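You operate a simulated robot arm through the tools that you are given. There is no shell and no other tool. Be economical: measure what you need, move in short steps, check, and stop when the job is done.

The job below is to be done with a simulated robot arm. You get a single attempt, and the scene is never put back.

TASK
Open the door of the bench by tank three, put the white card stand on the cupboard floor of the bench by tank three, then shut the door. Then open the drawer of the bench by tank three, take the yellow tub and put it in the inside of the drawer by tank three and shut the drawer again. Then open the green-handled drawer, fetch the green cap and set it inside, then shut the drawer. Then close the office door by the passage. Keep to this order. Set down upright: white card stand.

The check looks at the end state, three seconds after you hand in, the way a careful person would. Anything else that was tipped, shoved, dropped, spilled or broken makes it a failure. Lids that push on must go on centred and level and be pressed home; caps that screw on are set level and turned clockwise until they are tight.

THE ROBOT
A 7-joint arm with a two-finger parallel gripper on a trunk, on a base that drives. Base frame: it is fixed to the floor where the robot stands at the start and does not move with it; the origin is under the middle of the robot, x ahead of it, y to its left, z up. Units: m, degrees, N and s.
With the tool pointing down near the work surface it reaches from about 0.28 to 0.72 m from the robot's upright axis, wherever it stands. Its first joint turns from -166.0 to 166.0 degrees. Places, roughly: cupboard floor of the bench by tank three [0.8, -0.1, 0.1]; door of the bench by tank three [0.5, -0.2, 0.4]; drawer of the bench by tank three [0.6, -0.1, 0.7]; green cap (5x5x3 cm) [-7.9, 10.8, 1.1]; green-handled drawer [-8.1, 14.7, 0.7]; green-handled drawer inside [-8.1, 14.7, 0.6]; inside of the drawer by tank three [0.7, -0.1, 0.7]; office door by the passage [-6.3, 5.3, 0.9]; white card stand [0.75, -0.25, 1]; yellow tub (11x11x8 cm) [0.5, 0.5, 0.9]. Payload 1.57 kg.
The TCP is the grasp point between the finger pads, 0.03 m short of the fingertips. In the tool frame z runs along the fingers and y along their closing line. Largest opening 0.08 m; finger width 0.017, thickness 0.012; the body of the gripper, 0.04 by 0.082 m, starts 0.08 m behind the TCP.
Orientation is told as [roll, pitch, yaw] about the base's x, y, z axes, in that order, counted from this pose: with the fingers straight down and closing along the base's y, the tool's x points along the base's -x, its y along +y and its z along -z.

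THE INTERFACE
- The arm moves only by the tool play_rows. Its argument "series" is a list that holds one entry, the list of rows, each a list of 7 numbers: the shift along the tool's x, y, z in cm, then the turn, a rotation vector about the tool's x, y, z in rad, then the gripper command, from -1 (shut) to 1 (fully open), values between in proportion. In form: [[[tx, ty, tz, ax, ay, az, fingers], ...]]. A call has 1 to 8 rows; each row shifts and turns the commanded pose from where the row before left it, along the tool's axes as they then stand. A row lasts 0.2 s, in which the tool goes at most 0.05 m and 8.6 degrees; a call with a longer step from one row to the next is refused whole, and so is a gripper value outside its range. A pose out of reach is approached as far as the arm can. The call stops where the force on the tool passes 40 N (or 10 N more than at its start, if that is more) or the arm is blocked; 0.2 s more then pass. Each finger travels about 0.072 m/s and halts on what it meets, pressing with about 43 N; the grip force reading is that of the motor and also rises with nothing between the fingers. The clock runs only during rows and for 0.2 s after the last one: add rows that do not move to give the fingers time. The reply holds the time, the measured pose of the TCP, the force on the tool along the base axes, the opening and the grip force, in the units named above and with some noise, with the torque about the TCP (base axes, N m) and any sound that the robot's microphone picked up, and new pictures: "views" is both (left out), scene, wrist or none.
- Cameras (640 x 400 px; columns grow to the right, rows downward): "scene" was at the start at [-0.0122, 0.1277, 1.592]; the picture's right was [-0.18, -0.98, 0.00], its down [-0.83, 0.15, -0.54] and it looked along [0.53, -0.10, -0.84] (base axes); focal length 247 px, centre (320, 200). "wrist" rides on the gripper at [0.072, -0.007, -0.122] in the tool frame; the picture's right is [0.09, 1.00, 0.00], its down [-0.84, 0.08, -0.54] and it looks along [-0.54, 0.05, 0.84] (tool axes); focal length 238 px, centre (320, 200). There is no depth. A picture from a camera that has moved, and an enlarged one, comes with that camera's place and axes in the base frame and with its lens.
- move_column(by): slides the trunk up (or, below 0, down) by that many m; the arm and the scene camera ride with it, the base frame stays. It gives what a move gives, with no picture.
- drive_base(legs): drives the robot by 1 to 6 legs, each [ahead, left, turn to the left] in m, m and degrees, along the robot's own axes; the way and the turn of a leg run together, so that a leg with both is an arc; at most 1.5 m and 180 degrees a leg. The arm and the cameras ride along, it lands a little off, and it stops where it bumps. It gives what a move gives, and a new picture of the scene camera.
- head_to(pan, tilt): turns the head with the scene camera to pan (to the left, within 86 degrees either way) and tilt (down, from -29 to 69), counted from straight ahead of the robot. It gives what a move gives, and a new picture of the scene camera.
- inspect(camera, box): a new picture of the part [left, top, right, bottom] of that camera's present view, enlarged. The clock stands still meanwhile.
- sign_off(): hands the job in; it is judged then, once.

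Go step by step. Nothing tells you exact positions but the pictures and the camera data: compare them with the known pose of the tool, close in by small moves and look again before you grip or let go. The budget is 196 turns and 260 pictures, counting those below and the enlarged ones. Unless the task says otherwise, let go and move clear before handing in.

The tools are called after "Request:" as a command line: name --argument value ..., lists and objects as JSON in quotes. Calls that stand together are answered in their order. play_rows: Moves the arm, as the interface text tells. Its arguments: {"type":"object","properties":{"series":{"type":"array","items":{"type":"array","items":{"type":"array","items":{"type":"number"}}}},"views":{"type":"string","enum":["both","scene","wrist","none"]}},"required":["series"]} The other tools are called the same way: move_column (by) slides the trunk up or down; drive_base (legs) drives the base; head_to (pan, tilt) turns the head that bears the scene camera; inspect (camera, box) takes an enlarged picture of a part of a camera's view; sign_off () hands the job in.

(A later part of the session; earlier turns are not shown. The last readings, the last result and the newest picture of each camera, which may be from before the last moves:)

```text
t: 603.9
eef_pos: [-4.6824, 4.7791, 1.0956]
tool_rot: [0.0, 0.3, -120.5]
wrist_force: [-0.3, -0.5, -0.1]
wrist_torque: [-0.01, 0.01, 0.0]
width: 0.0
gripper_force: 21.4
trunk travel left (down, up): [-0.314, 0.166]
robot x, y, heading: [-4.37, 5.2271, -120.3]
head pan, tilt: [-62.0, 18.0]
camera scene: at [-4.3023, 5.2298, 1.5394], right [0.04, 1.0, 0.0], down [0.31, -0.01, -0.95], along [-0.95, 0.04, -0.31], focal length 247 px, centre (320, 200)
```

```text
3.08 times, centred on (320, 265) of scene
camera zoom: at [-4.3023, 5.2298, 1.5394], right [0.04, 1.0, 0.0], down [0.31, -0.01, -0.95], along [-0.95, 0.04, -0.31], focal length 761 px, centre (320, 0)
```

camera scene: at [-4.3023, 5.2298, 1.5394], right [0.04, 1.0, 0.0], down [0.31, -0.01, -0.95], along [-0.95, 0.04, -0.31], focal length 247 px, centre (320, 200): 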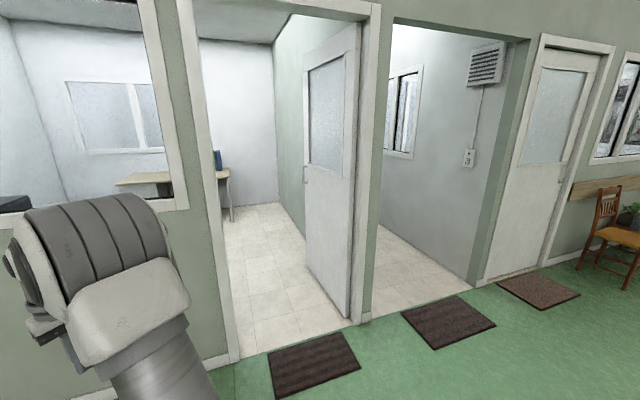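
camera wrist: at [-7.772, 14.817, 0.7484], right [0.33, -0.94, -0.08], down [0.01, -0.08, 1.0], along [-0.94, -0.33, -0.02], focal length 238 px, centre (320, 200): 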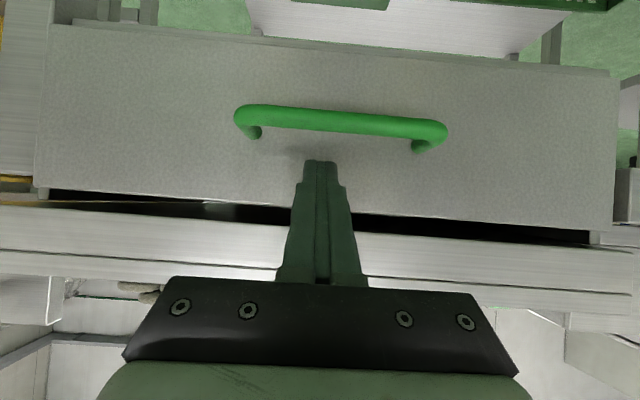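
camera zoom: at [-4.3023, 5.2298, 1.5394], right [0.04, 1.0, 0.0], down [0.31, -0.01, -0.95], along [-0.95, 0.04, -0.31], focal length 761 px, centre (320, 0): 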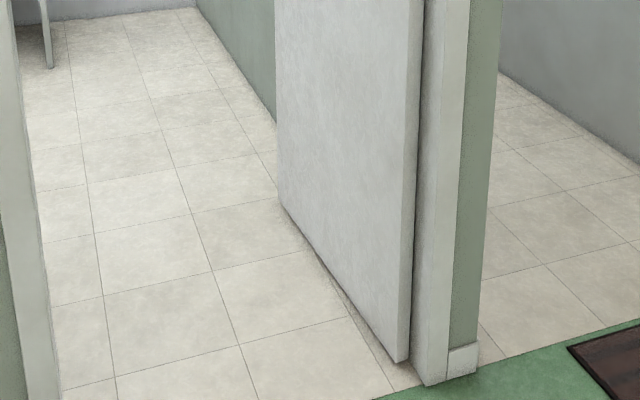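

The handle is a vertical bar near (-6.645,5.153), z 0.95–1.11. I'll square up to the doorway and set the tool horizontal, pointing in.

Request:
drive_base --legs '[[0, 0, -41.7], [0, -0.26, 0]]'

Request:
play_rows --series '[[[0, -3, 0, 0, -0.145, 0, 0], [0, -3, 0, 0, -0.145, 0, 0], [0, -3, 0, 0, -0.145, 0, 0], [0, -3, 0, 0, -0.145, 0, 0], [0, -3, 0, 0, -0.145, 0, 0], [0, -3, 0, 0, -0.145, 0, 0], [0, -3, 0, 0, -0.145, 0, 0], [0, -3, 0, 0, -0.145, 0, 0]]]' --views "none"

Request:
play_rows --series '[[[0, -3, 0, 0, -0.145, 0, 0], [0, -3, 0, 0, -0.145, 0, 0], [0, -2, 0, 0, -0.11, 0, 0], [0, 0, 0, 0, 0, 0, 0]]]'

```text
t: 609.0
eef_pos: [-4.9807, 5.354, 1.0971]
tool_rot: [-0.1, 0.3, -162.9]
wrist_force: [0.1, -0.6, -0.1]
wrist_torque: [0.0, -0.01, 0.0]
width: 0.0
gripper_force: 20.8
trunk travel left (down, up): [-0.314, 0.166]
robot x, y, heading: [-4.4501, 5.477, -162.6]
head pan, tilt: [-62.0, 18.0]
camera scene: at [-4.3958, 5.4309, 1.5394], right [0.7, 0.71, 0.0], down [0.22, -0.22, -0.95], along [-0.68, 0.67, -0.31], focal length 247 px, centre (320, 200)
```

scene: 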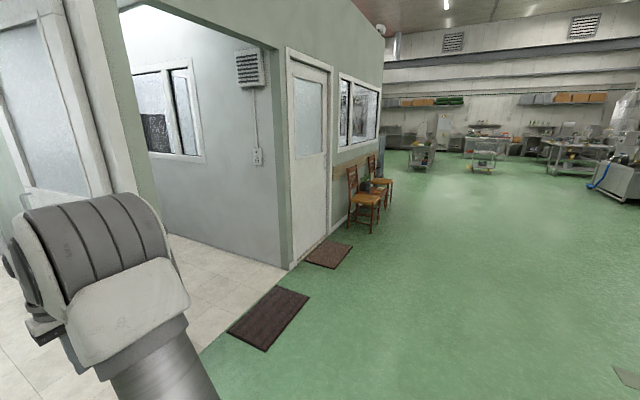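

```text
t: 610.8
eef_pos: [-5.0498, 5.5848, 1.0979]
tool_rot: [-0.6, -66.2, -162.3]
wrist_force: [0.5, -0.6, 0.0]
wrist_torque: [0.0, -0.01, 0.01]
width: 0.0398
gripper_force: 0.0
trunk travel left (down, up): [-0.314, 0.166]
robot x, y, heading: [-4.4484, 5.4739, -162.7]
head pan, tilt: [-62.0, 18.0]
```

```text
t: 611.8
eef_pos: [-5.0723, 5.6612, 1.0978]
tool_rot: [-10.3, -89.1, -152.7]
wrist_force: [-1.1, -0.2, -0.5]
wrist_torque: [-0.02, 0.0, 0.03]
width: 0.0399
gripper_force: 0.0
trunk travel left (down, up): [-0.314, 0.166]
robot x, y, heading: [-4.4496, 5.475, -162.9]
head pan, tilt: [-62.0, 18.0]
camera scene: at [-4.3958, 5.431, 1.5394], right [0.7, 0.71, 0.0], down [0.22, -0.22, -0.95], along [-0.68, 0.67, -0.31], focal length 247 px, centre (320, 200)
camera wrist: at [-4.9564, 5.7046, 1.0285], right [0.29, -0.95, -0.09], down [0.53, 0.08, 0.84], along [-0.8, -0.3, 0.53], focal length 238 px, centre (320, 200)
```

scene: 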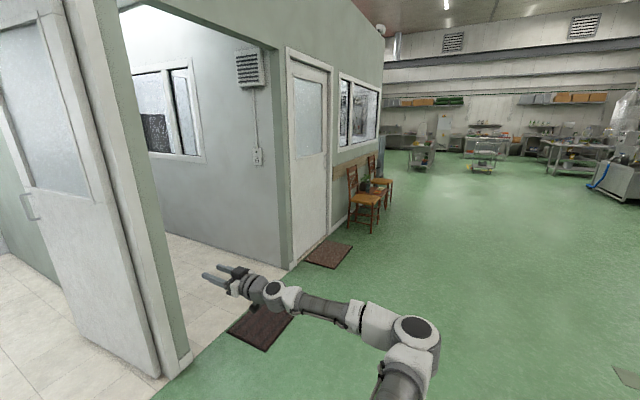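
wrist: 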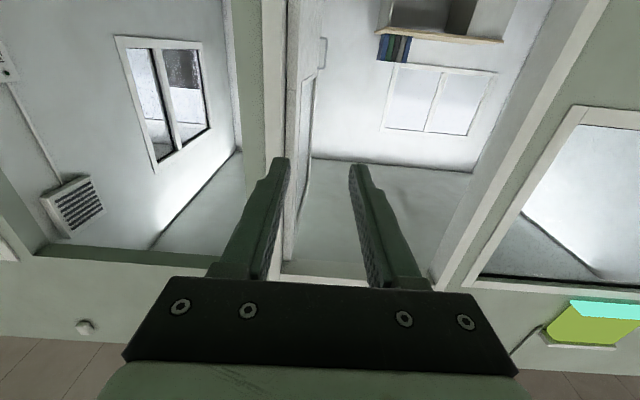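

Handle is straight ahead of the gripper. I drive in slowly, shifted 3 cm left to clear the jamb.

Request:
drive_base --legs '[[0.8, 0.03, 0.4]]'

Request:
head_to --pan -20 --tilt 40

Request:
inspect --camera "wrist" --box '[0, 0, 640, 400]'

```text
t: 617.4
eef_pos: [-5.8266, 5.3919, 1.0981]
tool_rot: [-8.4, -89.1, -154.4]
wrist_force: [0.5, 0.0, -0.2]
wrist_torque: [-0.01, -0.01, -0.01]
width: 0.0397
gripper_force: 0.0
trunk travel left (down, up): [-0.314, 0.166]
robot x, y, heading: [-5.2018, 5.2076, -162.4]
head pan, tilt: [-62.0, 18.0]
camera scene: at [-5.1498, 5.1627, 1.5394], right [0.7, 0.71, 0.0], down [0.22, -0.22, -0.95], along [-0.68, 0.67, -0.31], focal length 247 px, centre (320, 200)
```

scene: 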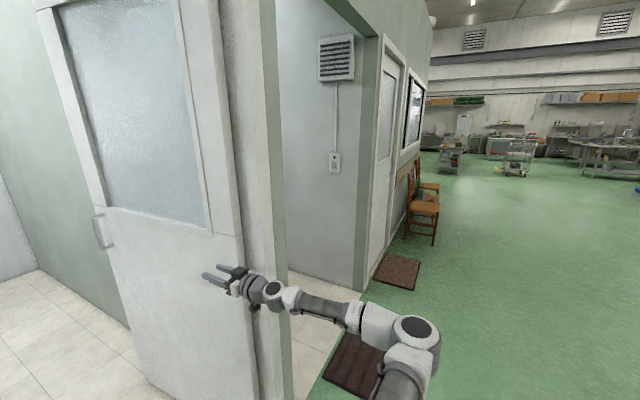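

```text
t: 618.5
eef_pos: [-5.8276, 5.3911, 1.0983]
tool_rot: [-8.4, -89.1, -154.3]
wrist_force: [0.1, 0.0, -0.5]
wrist_torque: [0.01, -0.02, 0.0]
width: 0.0403
gripper_force: 0.1
trunk travel left (down, up): [-0.314, 0.166]
robot x, y, heading: [-5.2001, 5.2048, -162.3]
head pan, tilt: [-20.0, 40.0]
camera scene: at [-5.1682, 5.1011, 1.5047], right [0.04, 1.0, 0.0], down [0.64, -0.03, -0.77], along [-0.77, 0.03, -0.64], focal length 247 px, centre (320, 200)
```

scene: 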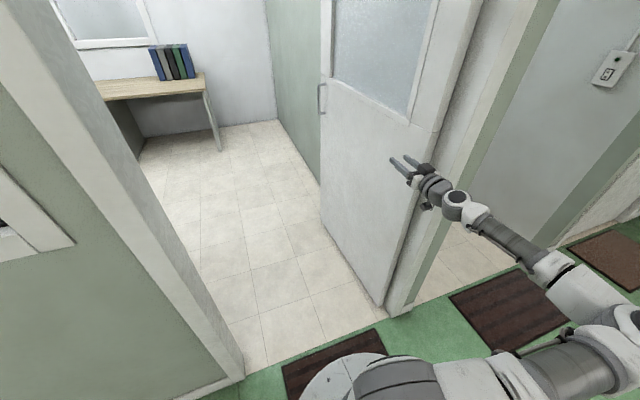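

```text
1.00 times, centred on (320, 200) of wrist (not enlarged: the box is as wide or as high as the picture)
camera zoom: at [-5.711, 5.4348, 1.0286], right [0.3, -0.95, -0.09], down [0.53, 0.08, 0.85], along [-0.8, -0.3, 0.53], focal length 238 px, centre (320, 200)
```

zoom: 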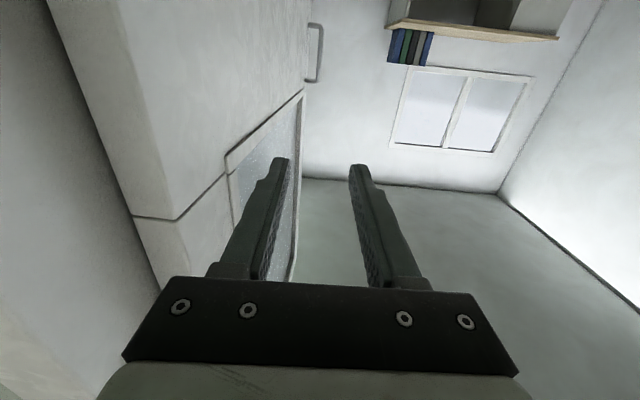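

Everything lines up: bar at (-6.645,5.152), z 0.96–1.12. I go on into the doorway, centred, and lower the tool slightly.

Request:
drive_base --legs '[[0.35, -0.03, 0], [0.3, -0.02, 0]]'

Request:
play_rows --series '[[[2.5, 1.5, 0, 0, 0, 0, 0], [2.5, 1.0, 0, 0, 0, 0, 0], [0, 0, 0, 0, 0, 0, 0]]]'

```text
t: 623.0
eef_pos: [-6.389, 5.2517, 1.0981]
tool_rot: [-3.4, -89.0, -158.0]
wrist_force: [2.2, -1.6, 1.1]
wrist_torque: [0.05, -0.03, -0.24]
width: 0.0397
gripper_force: 0.0
trunk travel left (down, up): [-0.314, 0.166]
robot x, y, heading: [-5.7648, 5.0797, -162.7]
head pan, tilt: [-20.0, 40.0]
stopped in leg 2: the force on the tool passed its limit at 57 N (the readings are from after the stop); the commanded pose is now the measured one
camera scene: at [-5.7305, 4.9706, 1.5047], right [0.04, 1.0, 0.0], down [0.64, -0.03, -0.77], along [-0.77, 0.03, -0.64], focal length 247 px, centre (320, 200)
```

scene: 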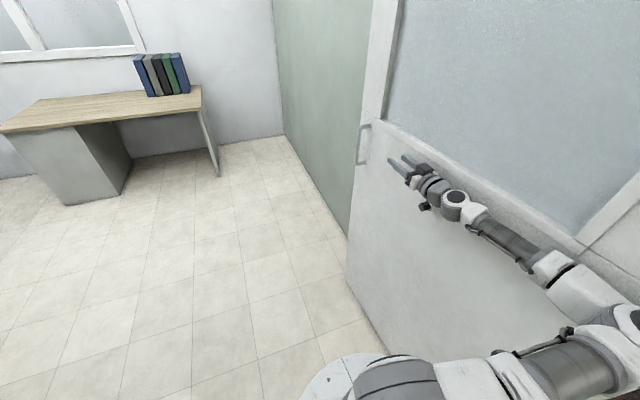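

```text
t: 623.8
eef_pos: [-6.3826, 5.231, 1.0486]
tool_rot: [0.2, -89.1, -162.0]
wrist_force: [-0.2, -0.3, -0.5]
wrist_torque: [-0.02, -0.01, 0.0]
width: 0.04
gripper_force: 0.1
trunk travel left (down, up): [-0.314, 0.166]
robot x, y, heading: [-5.7641, 5.0775, -162.4]
head pan, tilt: [-20.0, 40.0]
camera scene: at [-5.7309, 4.971, 1.5047], right [0.04, 1.0, 0.0], down [0.64, -0.03, -0.77], along [-0.77, 0.03, -0.64], focal length 247 px, centre (320, 200)
camera wrist: at [-6.2668, 5.2755, 0.9784], right [0.31, -0.95, -0.09], down [0.53, 0.09, 0.85], along [-0.79, -0.31, 0.53], focal length 238 px, centre (320, 200)
```

scene: 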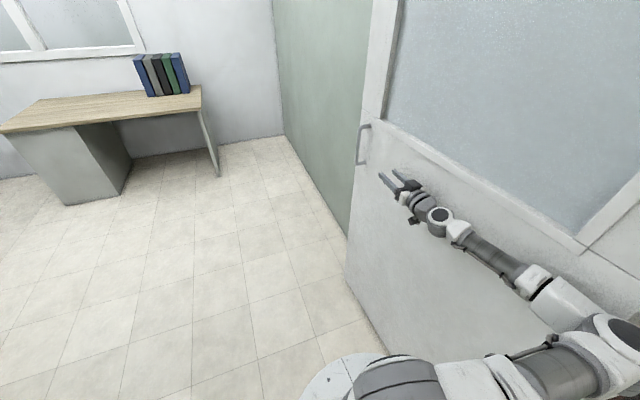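
wrist: 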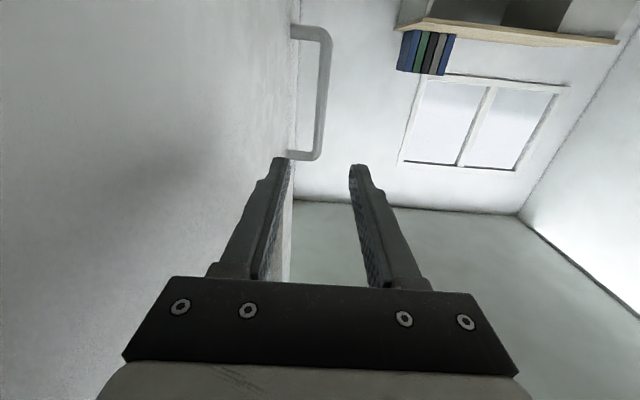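

A finger brushed the leaf. I narrow the opening, shift a hair left, and advance so one finger slips between bar and leaf.

Request:
play_rows --series '[[[0.5, 0.4, 0, 0, 0, 0, -0.3], [0, 0, 0, 0, 0, 0, -0.3]]]' --views "none"

Request:
drive_base --legs '[[0.13, 0, 0]]'

Request:
inspect --camera "wrist" --box '[160, 0, 480, 200]'

```text
t: 624.4
eef_pos: [-6.379, 5.2279, 1.0431]
tool_rot: [-0.7, -89.0, -160.8]
wrist_force: [0.4, -0.6, 0.3]
wrist_torque: [-0.01, -0.02, 0.02]
width: 0.0279
gripper_force: 0.2
trunk travel left (down, up): [-0.314, 0.166]
robot x, y, heading: [-5.7651, 5.0773, -162.4]
head pan, tilt: [-20.0, 40.0]
```

```text
t: 625.9
eef_pos: [-6.5012, 5.1884, 1.0434]
tool_rot: [-1.2, -89.0, -160.6]
wrist_force: [-0.3, -0.6, 0.9]
wrist_torque: [-0.01, 0.01, -0.02]
width: 0.028
gripper_force: 0.0
trunk travel left (down, up): [-0.314, 0.166]
robot x, y, heading: [-5.8857, 5.04, -162.4]
head pan, tilt: [-20.0, 40.0]
camera scene: at [-5.8517, 4.9326, 1.5047], right [0.04, 1.0, 0.0], down [0.64, -0.03, -0.77], along [-0.77, 0.03, -0.64], focal length 247 px, centre (320, 200)
```

scene: 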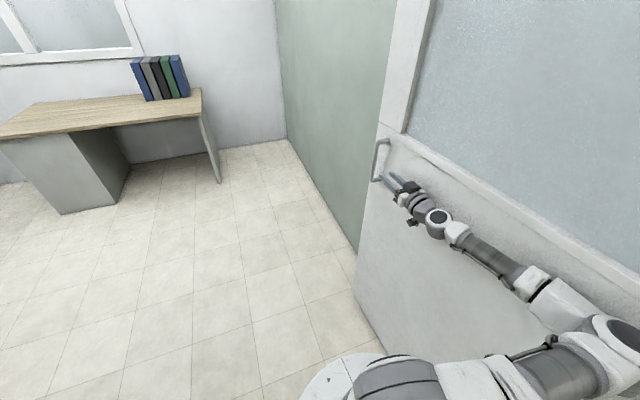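

```text
2.00 times, centred on (320, 100) of wrist
camera zoom: at [-6.3858, 5.2337, 0.9735], right [0.31, -0.94, -0.09], down [0.53, 0.09, 0.85], along [-0.79, -0.31, 0.53], focal length 477 px, centre (320, 400)
```

zoom: 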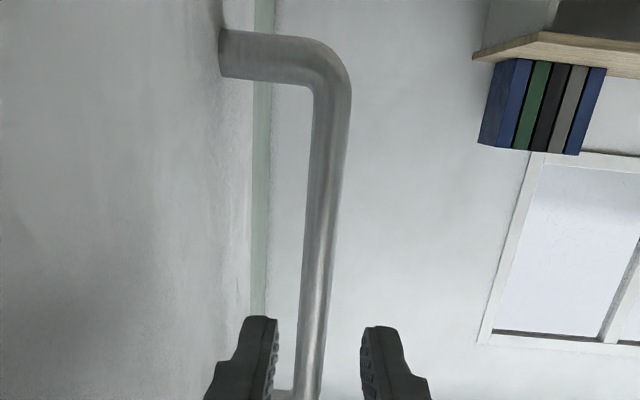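

Slight right correction, then advance the rest with base and arm.

Request:
play_rows --series '[[[0, -0.45, 0, 0, 0, 0, -0.3], [0, 0, 1.5, 0, 0, 0, -0.3], [0, 0, 1.5, 0, 0, 0, -0.3], [0, 0, 1.5, 0, 0, 0, -0.3], [0, 0, 0, 0, 0, 0, -0.3]]]' --views "wrist"

```text
t: 627.1
eef_pos: [-6.5448, 5.1777, 1.0427]
tool_rot: [-1.6, -89.0, -160.1]
wrist_force: [0.4, 0.1, 0.1]
wrist_torque: [-0.01, 0.0, 0.0]
width: 0.028
gripper_force: 0.1
trunk travel left (down, up): [-0.314, 0.166]
robot x, y, heading: [-5.8857, 5.0372, -162.5]
head pan, tilt: [-20.0, 40.0]
camera wrist: at [-6.4299, 5.2236, 0.9732], right [0.31, -0.94, -0.09], down [0.53, 0.09, 0.85], along [-0.79, -0.31, 0.53], focal length 238 px, centre (320, 200)
```

wrist: 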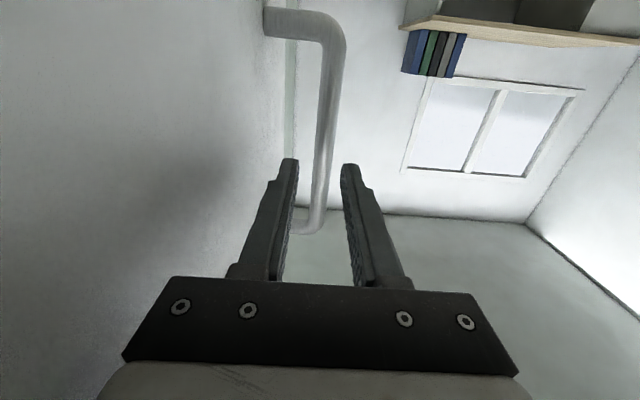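

The bar now lies between the fingers' lines. I keep going.

Request:
drive_base --legs '[[0.05, 0, 0]]'

Request:
play_rows --series '[[[0, 0, 1.5, 0, 0, 0, -0.3], [0, 0, 1.5, 0, 0, 0, -0.3], [0, 0, 1, 0, 0, 0, -0.3], [0, 0, 0, 0, 0, 0, -0.3]]]' --views "both"

```text
t: 628.1
eef_pos: [-6.591, 5.1597, 1.0443]
tool_rot: [-9.4, -89.0, -152.3]
wrist_force: [-0.9, 0.9, -0.5]
wrist_torque: [-0.03, 0.0, -0.02]
width: 0.028
gripper_force: 0.1
trunk travel left (down, up): [-0.314, 0.166]
robot x, y, heading: [-5.9341, 5.0235, -162.2]
head pan, tilt: [-20.0, 40.0]
camera scene: at [-5.8981, 4.9145, 1.5044], right [0.04, 1.0, 0.0], down [0.64, -0.02, -0.77], along [-0.77, 0.03, -0.64], focal length 247 px, centre (320, 200)
```

scene: 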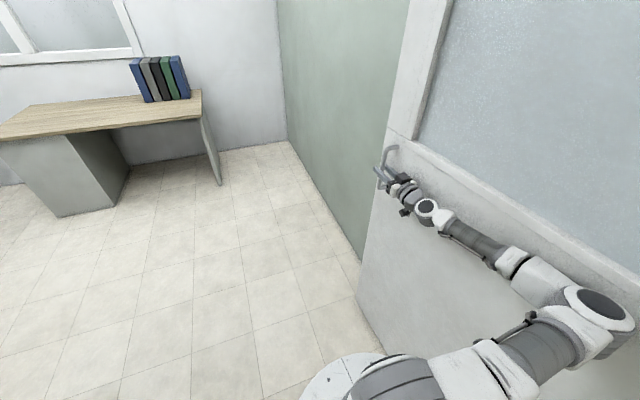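

```text
t: 629.1
eef_pos: [-6.6265, 5.1472, 1.0447]
tool_rot: [-17.5, -89.2, -144.0]
wrist_force: [-0.5, -0.4, -0.7]
wrist_torque: [-0.03, -0.02, -0.02]
width: 0.0282
gripper_force: 0.0
trunk travel left (down, up): [-0.314, 0.166]
robot x, y, heading: [-5.9292, 5.0223, -162.1]
head pan, tilt: [-20.0, 40.0]
camera scene: at [-5.8939, 4.9138, 1.5043], right [0.04, 1.0, 0.0], down [0.64, -0.02, -0.77], along [-0.77, 0.03, -0.64], focal length 247 px, centre (320, 200)
camera wrist: at [-6.5126, 5.192, 0.9754], right [0.32, -0.94, -0.1], down [0.53, 0.09, 0.84], along [-0.79, -0.32, 0.53], focal length 238 px, centre (320, 200)
```

scene: 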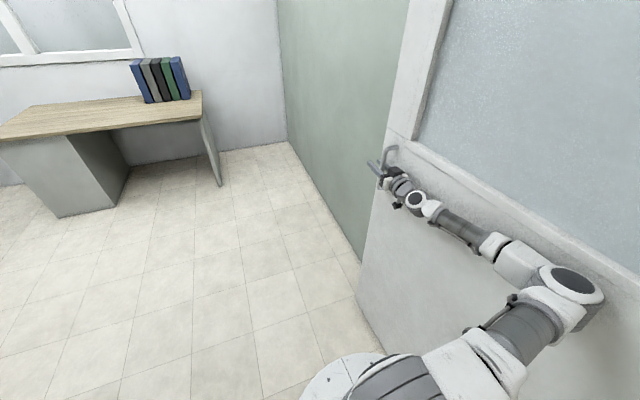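
wrist: 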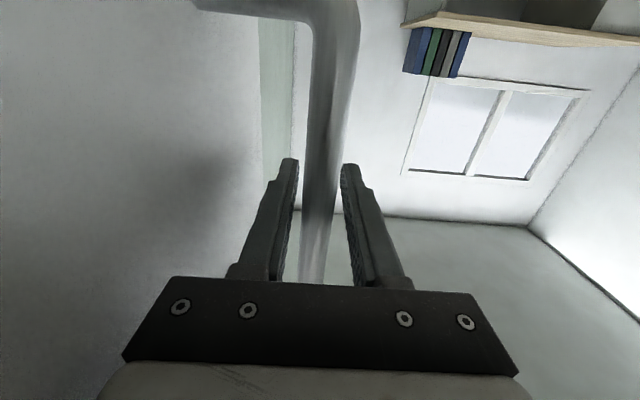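

The bar is well between the fingers. I sweep the handle along its arc, leaving the grip loose.

Request:
play_rows --series '[[[0, 4.1, -0.9, 0, 0, 0, -0.3], [0, 4.1, -0.9, 0, 0, 0, -0.3], [0, 4.0, -1.33, 0, 0, 0, -0.3], [0, 4.0, -1.33, 0, 0, 0, -0.3], [0, 3.85, -1.75, 0, 0, 0, -0.3], [0, 3.85, -1.75, 0, 0, 0, -0.3]]]'

```text
t: 629.7
eef_pos: [-6.591, 5.0931, 1.0402]
tool_rot: [4.5, -89.4, -168.5]
wrist_force: [-19.7, 24.6, -2.0]
wrist_torque: [0.01, 0.01, 0.87]
width: 0.0517
gripper_force: 13.5
trunk travel left (down, up): [-0.314, 0.166]
robot x, y, heading: [-5.9324, 5.0184, -162.3]
head pan, tilt: [-20.0, 40.0]
stopped in row 3: the force on the tool passed its limit at 72 N (the readings are from after the stop); the commanded pose is now the measured one
camera scene: at [-5.8981, 4.9095, 1.5046], right [0.04, 1.0, 0.0], down [0.64, -0.02, -0.77], along [-0.77, 0.04, -0.64], focal length 247 px, centre (320, 200)
camera wrist: at [-6.4751, 5.1335, 0.971], right [0.28, -0.96, -0.09], down [0.53, 0.07, 0.84], along [-0.8, -0.28, 0.53], focal length 238 px, centre (320, 200)
```

scene: 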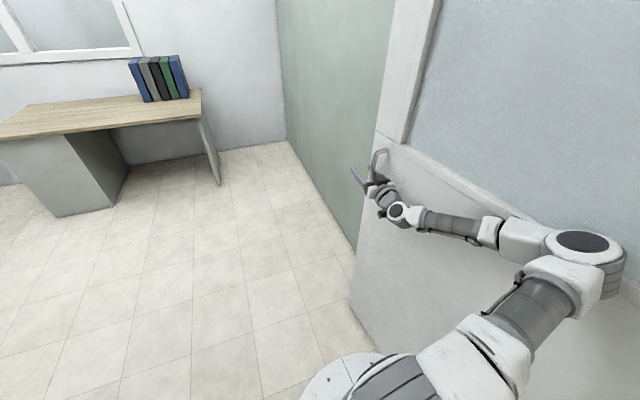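
wrist: 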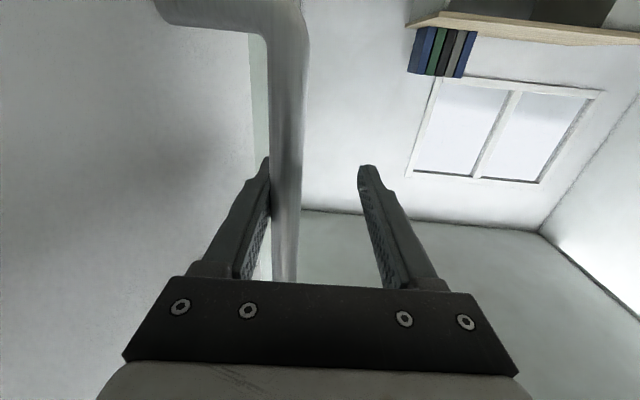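

The door is stiff and I moved too fast. I close on the bar and go slower along the arc.

Request:
play_rows --series '[[[0, -0.8, 0, 0, 0, 0, -0.3], [0, -0.8, 0, 0, 0, 0, -0.6], [0, 0, 0, 0, 0, 0, -1], [0, 0, 0, 0, 0, 0, -1], [0, 0, 0, 0, 0, 0, -1]]]' --views "none"

Request:
play_rows --series '[[[0, 0.8, -0.2, 0, 0, 0, -1], [0, 0.9, -0.25, 0, 0, 0, -1], [0, 1.0, -0.3, 0, 0, 0, -1], [0, 1.0, -0.3, 0, 0, 0, -1], [0, 1.0, -0.32, 0, 0, 0, -1], [0, 1.0, -0.34, 0, 0, 0, -1], [0, 1.0, -0.36, 0, 0, 0, -1], [0, 1.0, -0.38, 0, 0, 0, -1]]]'

```text
t: 630.8
eef_pos: [-6.5979, 5.1112, 1.0389]
tool_rot: [18.0, -89.2, 177.6]
wrist_force: [8.1, 59.3, 0.0]
wrist_torque: [-0.05, 0.49, 0.92]
width: 0.016
gripper_force: 31.4
trunk travel left (down, up): [-0.314, 0.166]
robot x, y, heading: [-5.9286, 5.0227, -162.6]
head pan, tilt: [-20.0, 40.0]
stopped in row 5: the force on the tool passed its limit at 45 N (the readings are from after the stop); the commanded pose is now the measured one
```

```text
t: 632.5
eef_pos: [-6.5477, 5.0485, 1.041]
tool_rot: [21.9, -89.1, 173.8]
wrist_force: [-17.5, 23.8, -12.8]
wrist_torque: [0.01, 0.78, 0.43]
width: 0.0156
gripper_force: 31.6
trunk travel left (down, up): [-0.314, 0.166]
robot x, y, heading: [-5.9325, 5.0223, -162.5]
head pan, tilt: [-20.0, 40.0]
camera scene: at [-5.894, 4.9134, 1.5038], right [0.04, 1.0, 0.0], down [0.64, -0.03, -0.77], along [-0.77, 0.04, -0.64], focal length 247 px, centre (320, 200)
camera wrist: at [-6.4302, 5.0888, 0.9705], right [0.27, -0.96, -0.09], down [0.53, 0.07, 0.84], along [-0.8, -0.28, 0.53], focal length 238 px, centre (320, 200)
```

scene: 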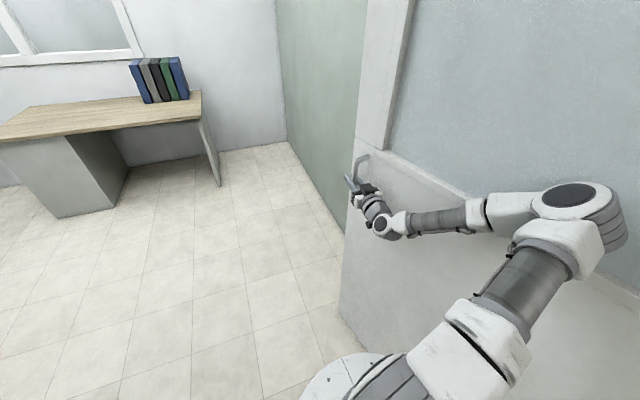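
wrist: 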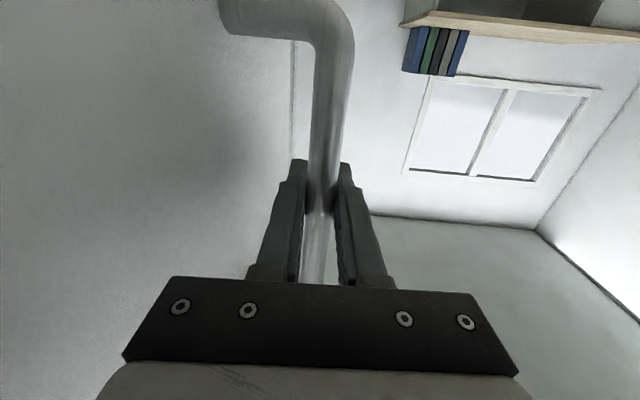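

That works. I continue along the arc in slow steps.

Request:
play_rows --series '[[[0, 1.13, -0.4, 0, 0, 0, -1], [0, 1.12, -0.42, 0, 0, 0, -1], [0, 1.11, -0.44, 0, 0, 0, -1], [0, 1.1, -0.46, 0, 0, 0, -1], [0, 1.09, -0.48, 0, 0, 0, -1], [0, 1.08, -0.5, 0, 0, 0, -1], [0, 1.07, -0.53, 0, 0, 0, -1], [0, 1.06, -0.55, 0, 0, 0, -1]]]' --views "scene"

```text
t: 633.0
eef_pos: [-6.5476, 5.0502, 1.0406]
tool_rot: [13.7, -89.2, -179.0]
wrist_force: [-18.3, 8.1, -0.8]
wrist_torque: [0.19, 0.26, 0.3]
width: 0.0158
gripper_force: 31.2
trunk travel left (down, up): [-0.314, 0.166]
robot x, y, heading: [-5.9337, 5.0227, -162.4]
head pan, tilt: [-20.0, 40.0]
stopped in row 2: the force on the tool passed its limit at 45 N (the readings are from after the stop); the commanded pose is now the measured one
camera scene: at [-5.8987, 4.9145, 1.5056], right [0.05, 1.0, 0.0], down [0.64, -0.03, -0.77], along [-0.77, 0.04, -0.64], focal length 247 px, centre (320, 200)
```

scene: 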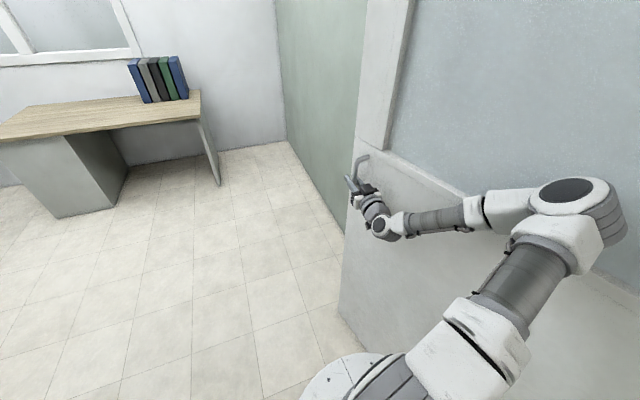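

The arm's elbow is now pressing on the leaf. Better plan: let go, drive on into the office and push the door shut from its other side.

Request:
play_rows --series '[[[0, 0, 0, 0, 0, 0, 0], [0, 0, 0, 0, 0, 0, 0], [0, 0, -3, 0, 0, 0, 0], [0, 0, -3, 0, 0, 0, 0], [0, 2, -3, 0, 0, 0, 0], [0, 4, 0, 0, 0, 0, 0], [0, 4, 0, 0, 0, 0, 0]]]'

```text
t: 634.6
eef_pos: [-6.4326, 4.9725, 1.0422]
tool_rot: [21.3, -89.0, 173.8]
wrist_force: [0.6, 0.3, -0.2]
wrist_torque: [0.0, 0.0, 0.01]
width: 0.0396
gripper_force: 0.0
trunk travel left (down, up): [-0.314, 0.166]
robot x, y, heading: [-5.9296, 5.022, -162.6]
head pan, tilt: [-20.0, 40.0]
camera scene: at [-5.8986, 4.916, 1.5047], right [0.04, 1.0, 0.0], down [0.64, -0.03, -0.77], along [-0.77, 0.03, -0.64], focal length 247 px, centre (320, 200)
camera wrist: at [-6.3147, 5.0118, 0.9718], right [0.26, -0.96, -0.09], down [0.53, 0.07, 0.85], along [-0.81, -0.27, 0.53], focal length 238 px, centre (320, 200)
```

scene: 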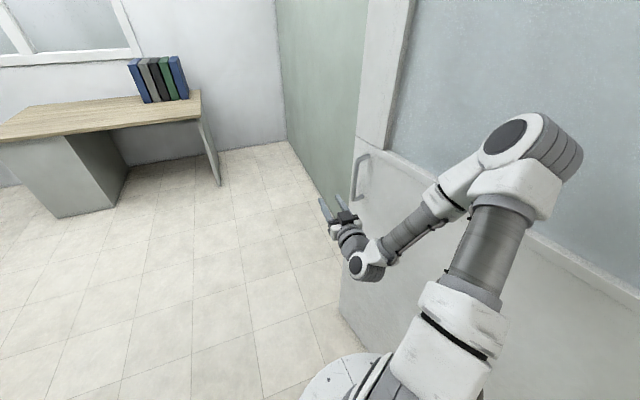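
wrist: 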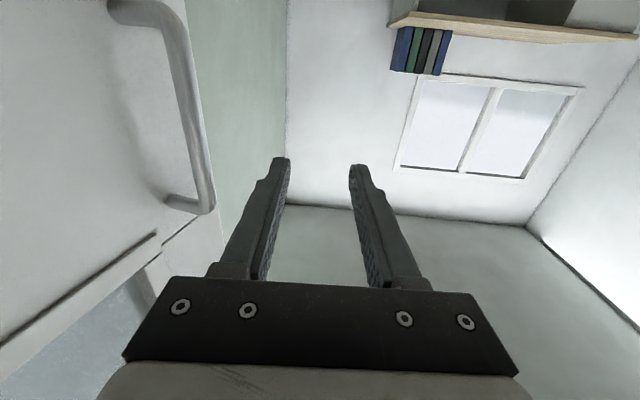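

Free of the handle. I turn the tool down and drive into the office past the leaf.

Request:
play_rows --series '[[[0, 1, 0, 0, 0.145, 0, -1], [0, 1, 0, 0, 0.145, 0, -1], [0, 1, 0, 0, 0.145, 0, -1], [0, 1, 0, 0, 0.145, 0, -1], [0, 1, 0, 0, 0.145, 0, -1], [0, 1, 0, 0, 0.145, 0, -1], [0, 1, 0, 0, 0.145, 0, -1], [0, 1, 0, 0, 0.145, 0, -1]]]' --views "none"

Request:
play_rows --series '[[[0, 1, 0, 0, 0.145, 0, -1], [0, 1, 0, 0, 0.145, 0, -1], [0, 0, 0, 0, 0.11, 0, -1]]]' --views "none"

Request:
drive_base --legs '[[0.25, 0.1, 0], [0.8, 0.1, 0]]'

```text
t: 636.4
eef_pos: [-6.4118, 4.8972, 1.0433]
tool_rot: [0.5, -22.7, -164.9]
wrist_force: [-0.1, -0.8, -1.0]
wrist_torque: [0.02, 0.0, 0.0]
width: 0.0
gripper_force: 21.2
trunk travel left (down, up): [-0.314, 0.166]
robot x, y, heading: [-5.933, 5.02, -162.5]
head pan, tilt: [-20.0, 40.0]
```

```text
t: 637.2
eef_pos: [-6.4056, 4.8762, 1.0421]
tool_rot: [0.4, 0.4, -164.7]
wrist_force: [-0.1, 0.0, -1.2]
wrist_torque: [0.0, 0.0, -0.02]
width: 0.0
gripper_force: 21.9
trunk travel left (down, up): [-0.314, 0.166]
robot x, y, heading: [-5.933, 5.0203, -162.7]
head pan, tilt: [-20.0, 40.0]
```

```text
t: 644.6
eef_pos: [-7.3451, 4.376, 1.0407]
tool_rot: [0.3, 0.3, -165.3]
wrist_force: [0.1, 0.7, 0.2]
wrist_torque: [0.01, -0.01, 0.0]
width: 0.0
gripper_force: 21.0
trunk travel left (down, up): [-0.314, 0.166]
robot x, y, heading: [-6.8688, 4.5167, -163.2]
head pan, tilt: [-20.0, 40.0]
camera scene: at [-6.8377, 4.4106, 1.5047], right [0.05, 1.0, 0.0], down [0.64, -0.03, -0.77], along [-0.76, 0.04, -0.64], focal length 247 px, centre (320, 200)
```

scene: 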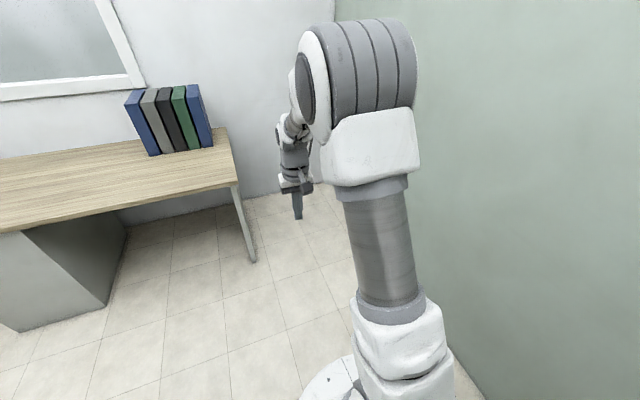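

I'm inside with room to turn. I turn left to face the hall.

Request:
drive_base --legs '[[0, 0, 90], [0, 0, 90]]'

Request:
head_to --pan 25 --tilt 35

```text
t: 655.4
eef_pos: [-6.3975, 4.67, 1.0415]
tool_rot: [0.5, 0.2, 16.3]
wrist_force: [0.1, -0.1, -0.3]
wrist_torque: [0.03, -0.01, 0.01]
width: 0.0
gripper_force: 21.0
trunk travel left (down, up): [-0.314, 0.166]
robot x, y, heading: [-6.8706, 4.5135, 18.4]
head pan, tilt: [-20.0, 40.0]
camera scene: at [-6.9053, 4.6218, 1.5047], right [-0.03, -1.0, 0.0], down [-0.64, 0.02, -0.77], along [0.77, -0.02, -0.64], focal length 247 px, centre (320, 200)
```

scene: 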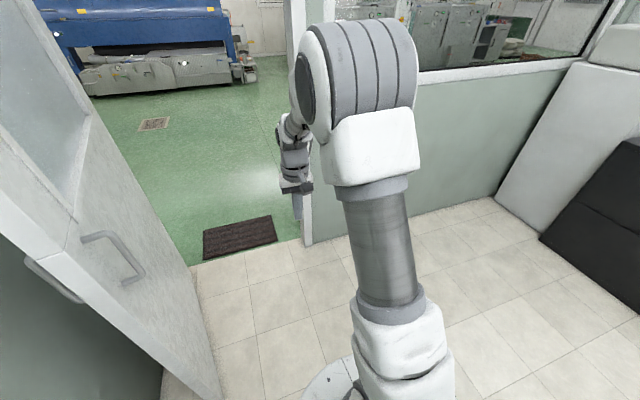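

```text
t: 656.5
eef_pos: [-6.398, 4.6701, 1.0405]
tool_rot: [0.4, 0.3, 16.3]
wrist_force: [-0.2, -1.4, 0.3]
wrist_torque: [-0.02, 0.04, -0.04]
width: 0.0001
gripper_force: 21.9
trunk travel left (down, up): [-0.314, 0.166]
robot x, y, heading: [-6.8663, 4.518, 18.4]
head pan, tilt: [25.0, 35.0]
camera scene: at [-6.9263, 4.6846, 1.5122], right [0.69, -0.73, 0.0], down [-0.42, -0.39, -0.82], along [0.59, 0.56, -0.57], focal length 247 px, centre (320, 200)
```

scene: 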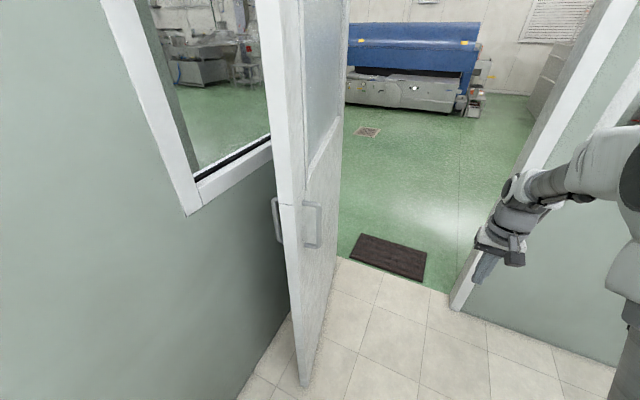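

Clear view: the leaf's free edge is near (-6.63,5.09), and there's room between it and the wall. I strafe left and lower so I can reach behind the leaf below its handle.

Request:
drive_base --legs '[[-0.05, 0.2, -0.6]]'

Request:
move_column --by -0.2

Request:
play_rows --series '[[[2.5, 4, 0, 0, 0, 0, -1], [2.5, 4, 0, 0, 0, 0, -1], [2.5, 4, 0, 0, 0, 0, -1], [2.5, 4, 0, 0, 0, 0, -1], [2.5, 4, 0, 0, 0, 0, -1], [2.5, 4, 0, 0, 0, 0, -1], [0, 4.5, 0, 0, 0, 0, -1], [0, 4.5, 0, 0, 0, 0, -1]]]' --views "none"

Request:
play_rows --series '[[[0, 4.5, 0, 0, 0, 0, -1], [0, 4.5, 0, 0, 0, 0, -1], [0, 0, 0, 0, 0, 0, -1]]]'

```text
t: 658.6
eef_pos: [-6.5059, 4.8393, 1.0417]
tool_rot: [0.5, 0.2, 15.7]
wrist_force: [0.3, 1.0, 0.2]
wrist_torque: [-0.02, 0.01, -0.02]
width: 0.0
gripper_force: 21.3
trunk travel left (down, up): [-0.314, 0.166]
robot x, y, heading: [-6.9822, 4.693, 18.2]
head pan, tilt: [25.0, 35.0]
camera scene: at [-7.0348, 4.8606, 1.5123], right [0.68, -0.73, 0.0], down [-0.42, -0.39, -0.82], along [0.6, 0.56, -0.57], focal length 247 px, centre (320, 200)
```

scene: 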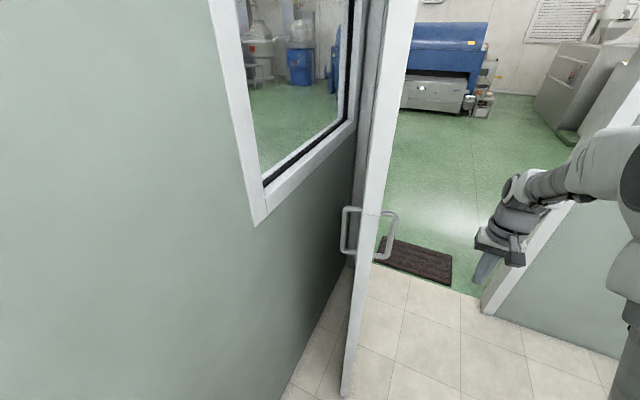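

```text
t: 660.8
eef_pos: [-6.507, 4.8381, 0.8419]
tool_rot: [0.3, 0.3, 15.7]
wrist_force: [-0.4, 0.6, 0.1]
wrist_torque: [0.05, 0.02, 0.02]
width: 0.0
gripper_force: 21.9
trunk travel left (down, up): [-0.114, 0.366]
robot x, y, heading: [-6.9804, 4.6897, 18.0]
head pan, tilt: [25.0, 35.0]
```

```text
t: 662.6
eef_pos: [-6.7377, 5.1176, 0.8434]
tool_rot: [0.3, 0.4, 15.7]
wrist_force: [-0.3, -0.8, 0.2]
wrist_torque: [0.02, 0.03, 0.03]
width: 0.0
gripper_force: 21.0
trunk travel left (down, up): [-0.114, 0.366]
robot x, y, heading: [-6.9775, 4.6895, 17.9]
head pan, tilt: [25.0, 35.0]
```

```text
t: 663.4
eef_pos: [-6.7617, 5.2026, 0.8439]
tool_rot: [0.4, 0.3, 15.8]
wrist_force: [0.0, 0.5, -0.6]
wrist_torque: [0.01, -0.01, 0.01]
width: 0.0
gripper_force: 21.5
trunk travel left (down, up): [-0.114, 0.366]
robot x, y, heading: [-6.9791, 4.6917, 17.8]
head pan, tilt: [25.0, 35.0]
camera scene: at [-7.0348, 4.8606, 1.3123], right [0.68, -0.73, 0.0], down [-0.42, -0.39, -0.82], along [0.6, 0.56, -0.57], focal length 247 px, centre (320, 200)
camera wrist: at [-6.8282, 5.1774, 0.9661], right [-0.36, 0.93, 0.01], down [0.79, 0.3, 0.54], along [0.5, 0.2, -0.84], focal length 238 px, centre (320, 200)
```

scene: 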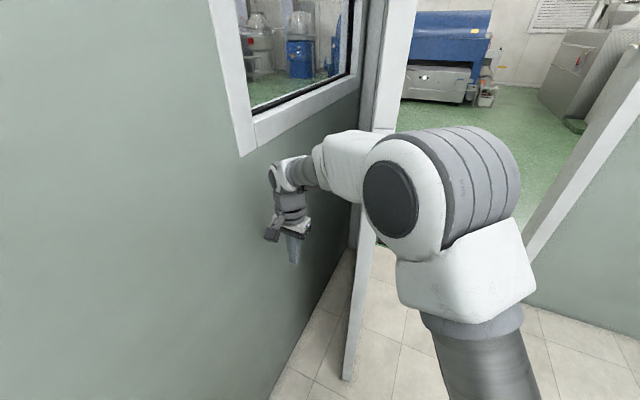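
wrist: 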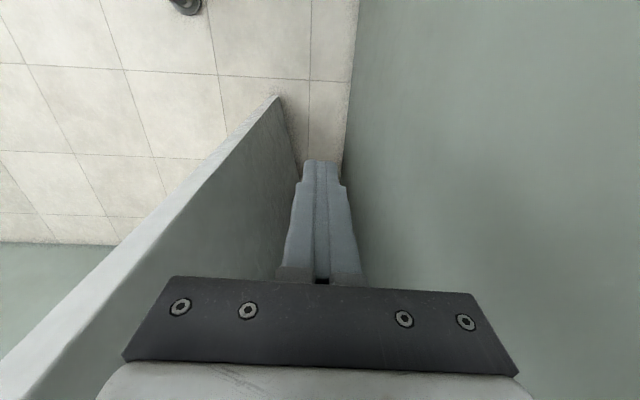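

The tool is on the wall side of the leaf. I move forward past its free edge, then push it to the right.

Request:
play_rows --series '[[[-3.7, 0, 0, 0, 0, 0, -1], [-3.7, 0, 0, 0, 0, 0, -1], [-3.7, 0, 0, 0, 0, 0, -1], [-3.7, 0, 0, 0, 0, 0, -1], [0, -2, 0, 0, 0, 0, -1], [0, -2, 0, 0, 0, 0, -1], [0, -1.2, 0, 0, 0, 0, -1], [0, -1.2, 0, 0, 0, 0, -1]]]' --views "wrist"

Request:
play_rows --series '[[[0, -1.3, 0, 0, 0, 0, -1], [0, -1.3, 0, 0, 0, 0, -1], [-0.1, -1.3, 0, 0, 0, 0, -1], [-0.1, -1.3, 0, 0, 0, 0, -1], [-0.1, -1.3, 0, 0, 0, 0, -1], [-0.2, -1.3, 0, 0, 0, 0, -1], [-0.2, -1.3, 0, 0, 0, 0, -1], [-0.2, -1.3, 0, 0, 0, 0, -1]]]' --views "scene"

```text
t: 665.2
eef_pos: [-6.6048, 5.1827, 0.8432]
tool_rot: [0.4, 0.3, 15.7]
wrist_force: [-0.6, -0.5, -0.4]
wrist_torque: [0.0, 0.01, -0.01]
width: 0.0
gripper_force: 21.6
trunk travel left (down, up): [-0.114, 0.366]
robot x, y, heading: [-6.9786, 4.6935, 17.8]
head pan, tilt: [25.0, 35.0]
camera wrist: at [-6.6707, 5.1563, 0.9664], right [-0.36, 0.93, 0.01], down [0.79, 0.3, 0.54], along [0.5, 0.2, -0.84], focal length 238 px, centre (320, 200)
```

wrist: 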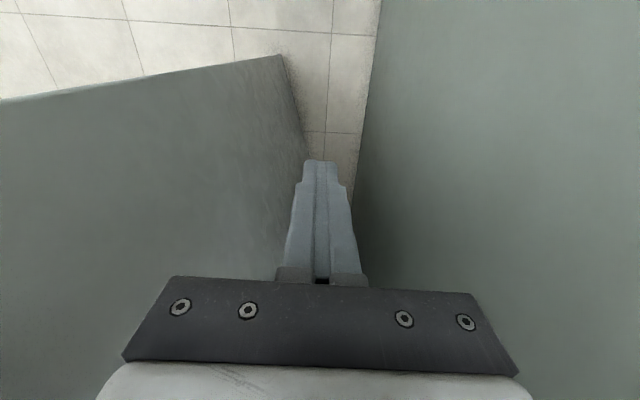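

```text
t: 667.0
eef_pos: [-6.5654, 5.0827, 0.8432]
tool_rot: [0.4, 0.3, 15.6]
wrist_force: [0.5, 0.6, 0.2]
wrist_torque: [0.0, 0.02, -0.01]
width: 0.0001
gripper_force: 21.3
trunk travel left (down, up): [-0.114, 0.366]
robot x, y, heading: [-6.9811, 4.6944, 18.0]
head pan, tilt: [25.0, 35.0]
camera scene: at [-7.0348, 4.8607, 1.3122], right [0.68, -0.73, 0.0], down [-0.42, -0.39, -0.82], along [0.6, 0.56, -0.57], focal length 247 px, centre (320, 200)
```

scene: 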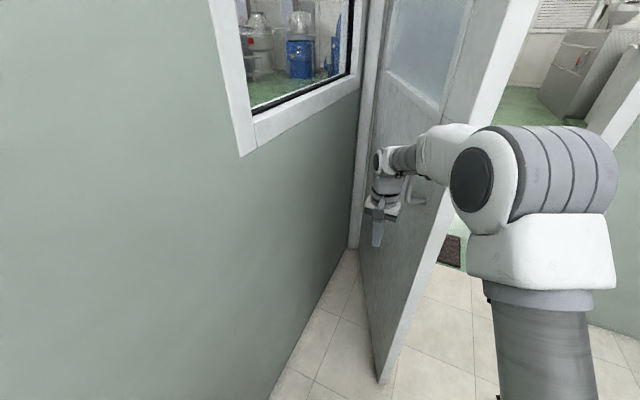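

The door swings easily this way. I keep pushing along the arc.

Request:
play_rows --series '[[[-0.7, -1.95, 0, 0, 0, 0, -1], [-0.7, -1.95, 0, 0, 0, 0, -1], [-0.75, -1.95, 0, 0, 0, 0, -1], [-0.75, -1.95, 0, 0, 0, 0, -1], [-0.8, -1.95, 0, 0, 0, 0, -1], [-0.9, -1.95, 0, 0, 0, 0, -1], [-1.0, -1.95, 0, 0, 0, 0, -1], [-1.05, -1.95, 0, 0, 0, 0, -1]]]' --views "none"

Request:
play_rows --series '[[[-1.1, -1.95, 0, 0, 0, 0, -1], [-1.15, -1.95, 0, 0, 0, 0, -1], [-1.2, -1.9, 0, 0, 0, 0, -1], [-1.25, -1.9, 0, 0, 0, 0, -1], [-1.3, -1.8, 0, 0, 0, 0, -1], [-1.35, -1.8, 0, 0, 0, 0, -1]]]' --views "scene"

```text
t: 668.8
eef_pos: [-6.4613, 4.9497, 0.839]
tool_rot: [0.4, 0.4, 15.7]
wrist_force: [-0.9, -0.6, 0.5]
wrist_torque: [-0.01, -0.04, 0.0]
width: 0.0001
gripper_force: 21.3
trunk travel left (down, up): [-0.114, 0.366]
robot x, y, heading: [-6.9794, 4.6904, 17.9]
head pan, tilt: [25.0, 35.0]
```

```text
t: 670.2
eef_pos: [-6.3591, 4.8598, 0.8421]
tool_rot: [0.2, 0.0, 15.4]
wrist_force: [0.8, -1.2, -0.1]
wrist_torque: [0.08, -0.07, 0.01]
width: 0.0001
gripper_force: 21.0
trunk travel left (down, up): [-0.114, 0.366]
robot x, y, heading: [-6.979, 4.6922, 18.1]
head pan, tilt: [25.0, 35.0]
camera scene: at [-7.0354, 4.8602, 1.3126], right [0.68, -0.73, 0.0], down [-0.42, -0.39, -0.82], along [0.6, 0.56, -0.57], focal length 247 px, centre (320, 200)
```

scene: 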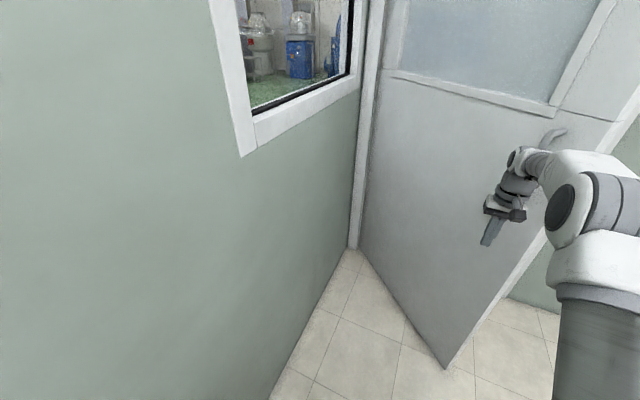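

The door is more than half shut. I now follow with the base, forward and right in small legs.

Request:
drive_base --legs '[[0.094, -0.1, 0], [0.109, -0.082, 0], [0.123, -0.063, 0]]'

```text
t: 673.6
eef_pos: [-5.9739, 4.7239, 0.8406]
tool_rot: [0.4, 0.3, 15.4]
wrist_force: [0.4, -0.6, -0.1]
wrist_torque: [0.0, -0.02, 0.0]
width: 0.0
gripper_force: 21.2
trunk travel left (down, up): [-0.114, 0.366]
robot x, y, heading: [-6.5963, 4.5607, 17.6]
head pan, tilt: [25.0, 35.0]
camera scene: at [-6.6496, 4.7264, 1.3123], right [0.67, -0.74, 0.0], down [-0.42, -0.39, -0.82], along [0.6, 0.55, -0.57], focal length 247 px, centre (320, 200)
```

scene: 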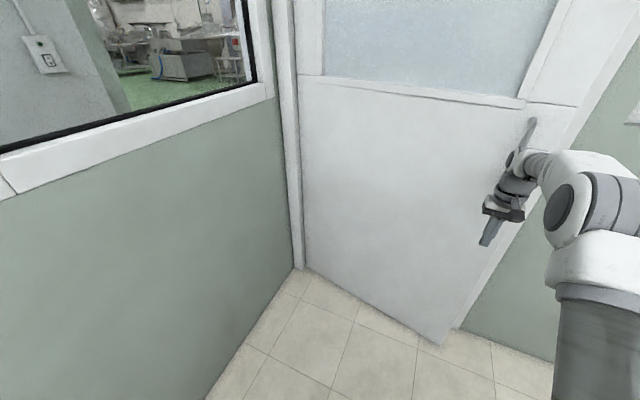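

Nearly there. Forward more, then a gentle final push.

Request:
drive_base --legs '[[0.15, -0.01, 0]]'

Request:
play_rows --series '[[[-1.5, 0, 0, 0, 0, 0, -1], [-1.5, 0, 0, 0, 0, 0, -1], [-1.2, 0, 0, 0, 0, 0, -1], [-1.2, 0, 0, 0, 0, 0, -1], [-1, 0, 0, 0, 0, 0, -1], [-1, 0, 0, 0, 0, 0, -1], [-1, 0, 0, 0, 0, 0, -1], [-1, 0, 0, 0, 0, 0, -1]]]'

```text
t: 675.2
eef_pos: [-5.8315, 4.756, 0.8411]
tool_rot: [0.4, 0.4, 15.1]
wrist_force: [0.0, -0.9, -0.5]
wrist_torque: [-0.02, 0.03, -0.01]
width: 0.0002
gripper_force: 21.5
trunk travel left (down, up): [-0.114, 0.366]
robot x, y, heading: [-6.4486, 4.5924, 17.0]
head pan, tilt: [25.0, 35.0]
camera scene: at [-6.5069, 4.7606, 1.3123], right [0.67, -0.74, 0.0], down [-0.42, -0.39, -0.82], along [0.61, 0.55, -0.57], focal length 247 px, centre (320, 200)
```

scene: 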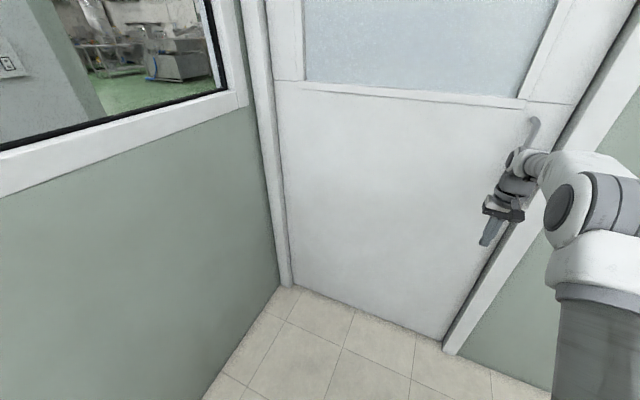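

```text
t: 677.0
eef_pos: [-5.7667, 4.7731, 0.8363]
tool_rot: [0.4, 0.2, 15.0]
wrist_force: [0.4, 0.1, -0.2]
wrist_torque: [0.02, -0.01, 0.0]
width: 0.0002
gripper_force: 21.3
out of reach, approached as far as the arm can: row 6, 7, 8
trunk travel left (down, up): [-0.114, 0.366]
robot x, y, heading: [-6.453, 4.5919, 17.2]
head pan, tilt: [25.0, 35.0]
camera scene: at [-6.5069, 4.7606, 1.3123], right [0.67, -0.74, 0.0], down [-0.42, -0.39, -0.82], along [0.61, 0.55, -0.57], focal length 247 px, centre (320, 200)
camera wrist: at [-5.8333, 4.7474, 0.9592], right [-0.35, 0.94, 0.01], down [0.79, 0.29, 0.54], along [0.5, 0.19, -0.84], focal length 238 px, centre (320, 200)
```

scene: 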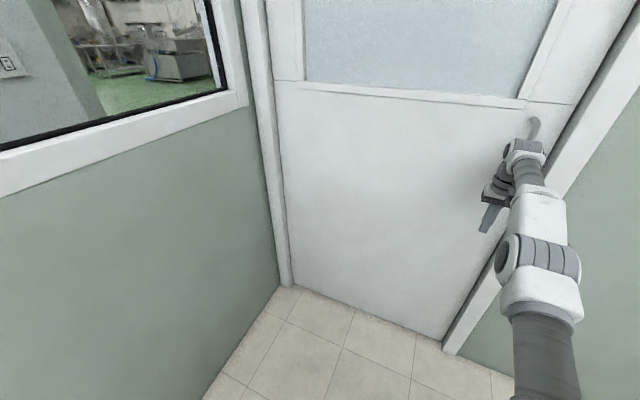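
wrist: 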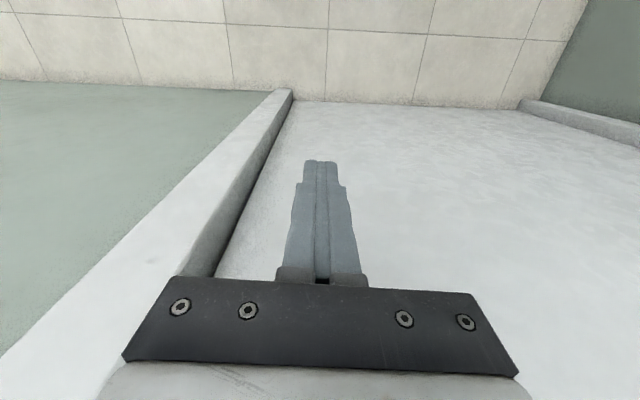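

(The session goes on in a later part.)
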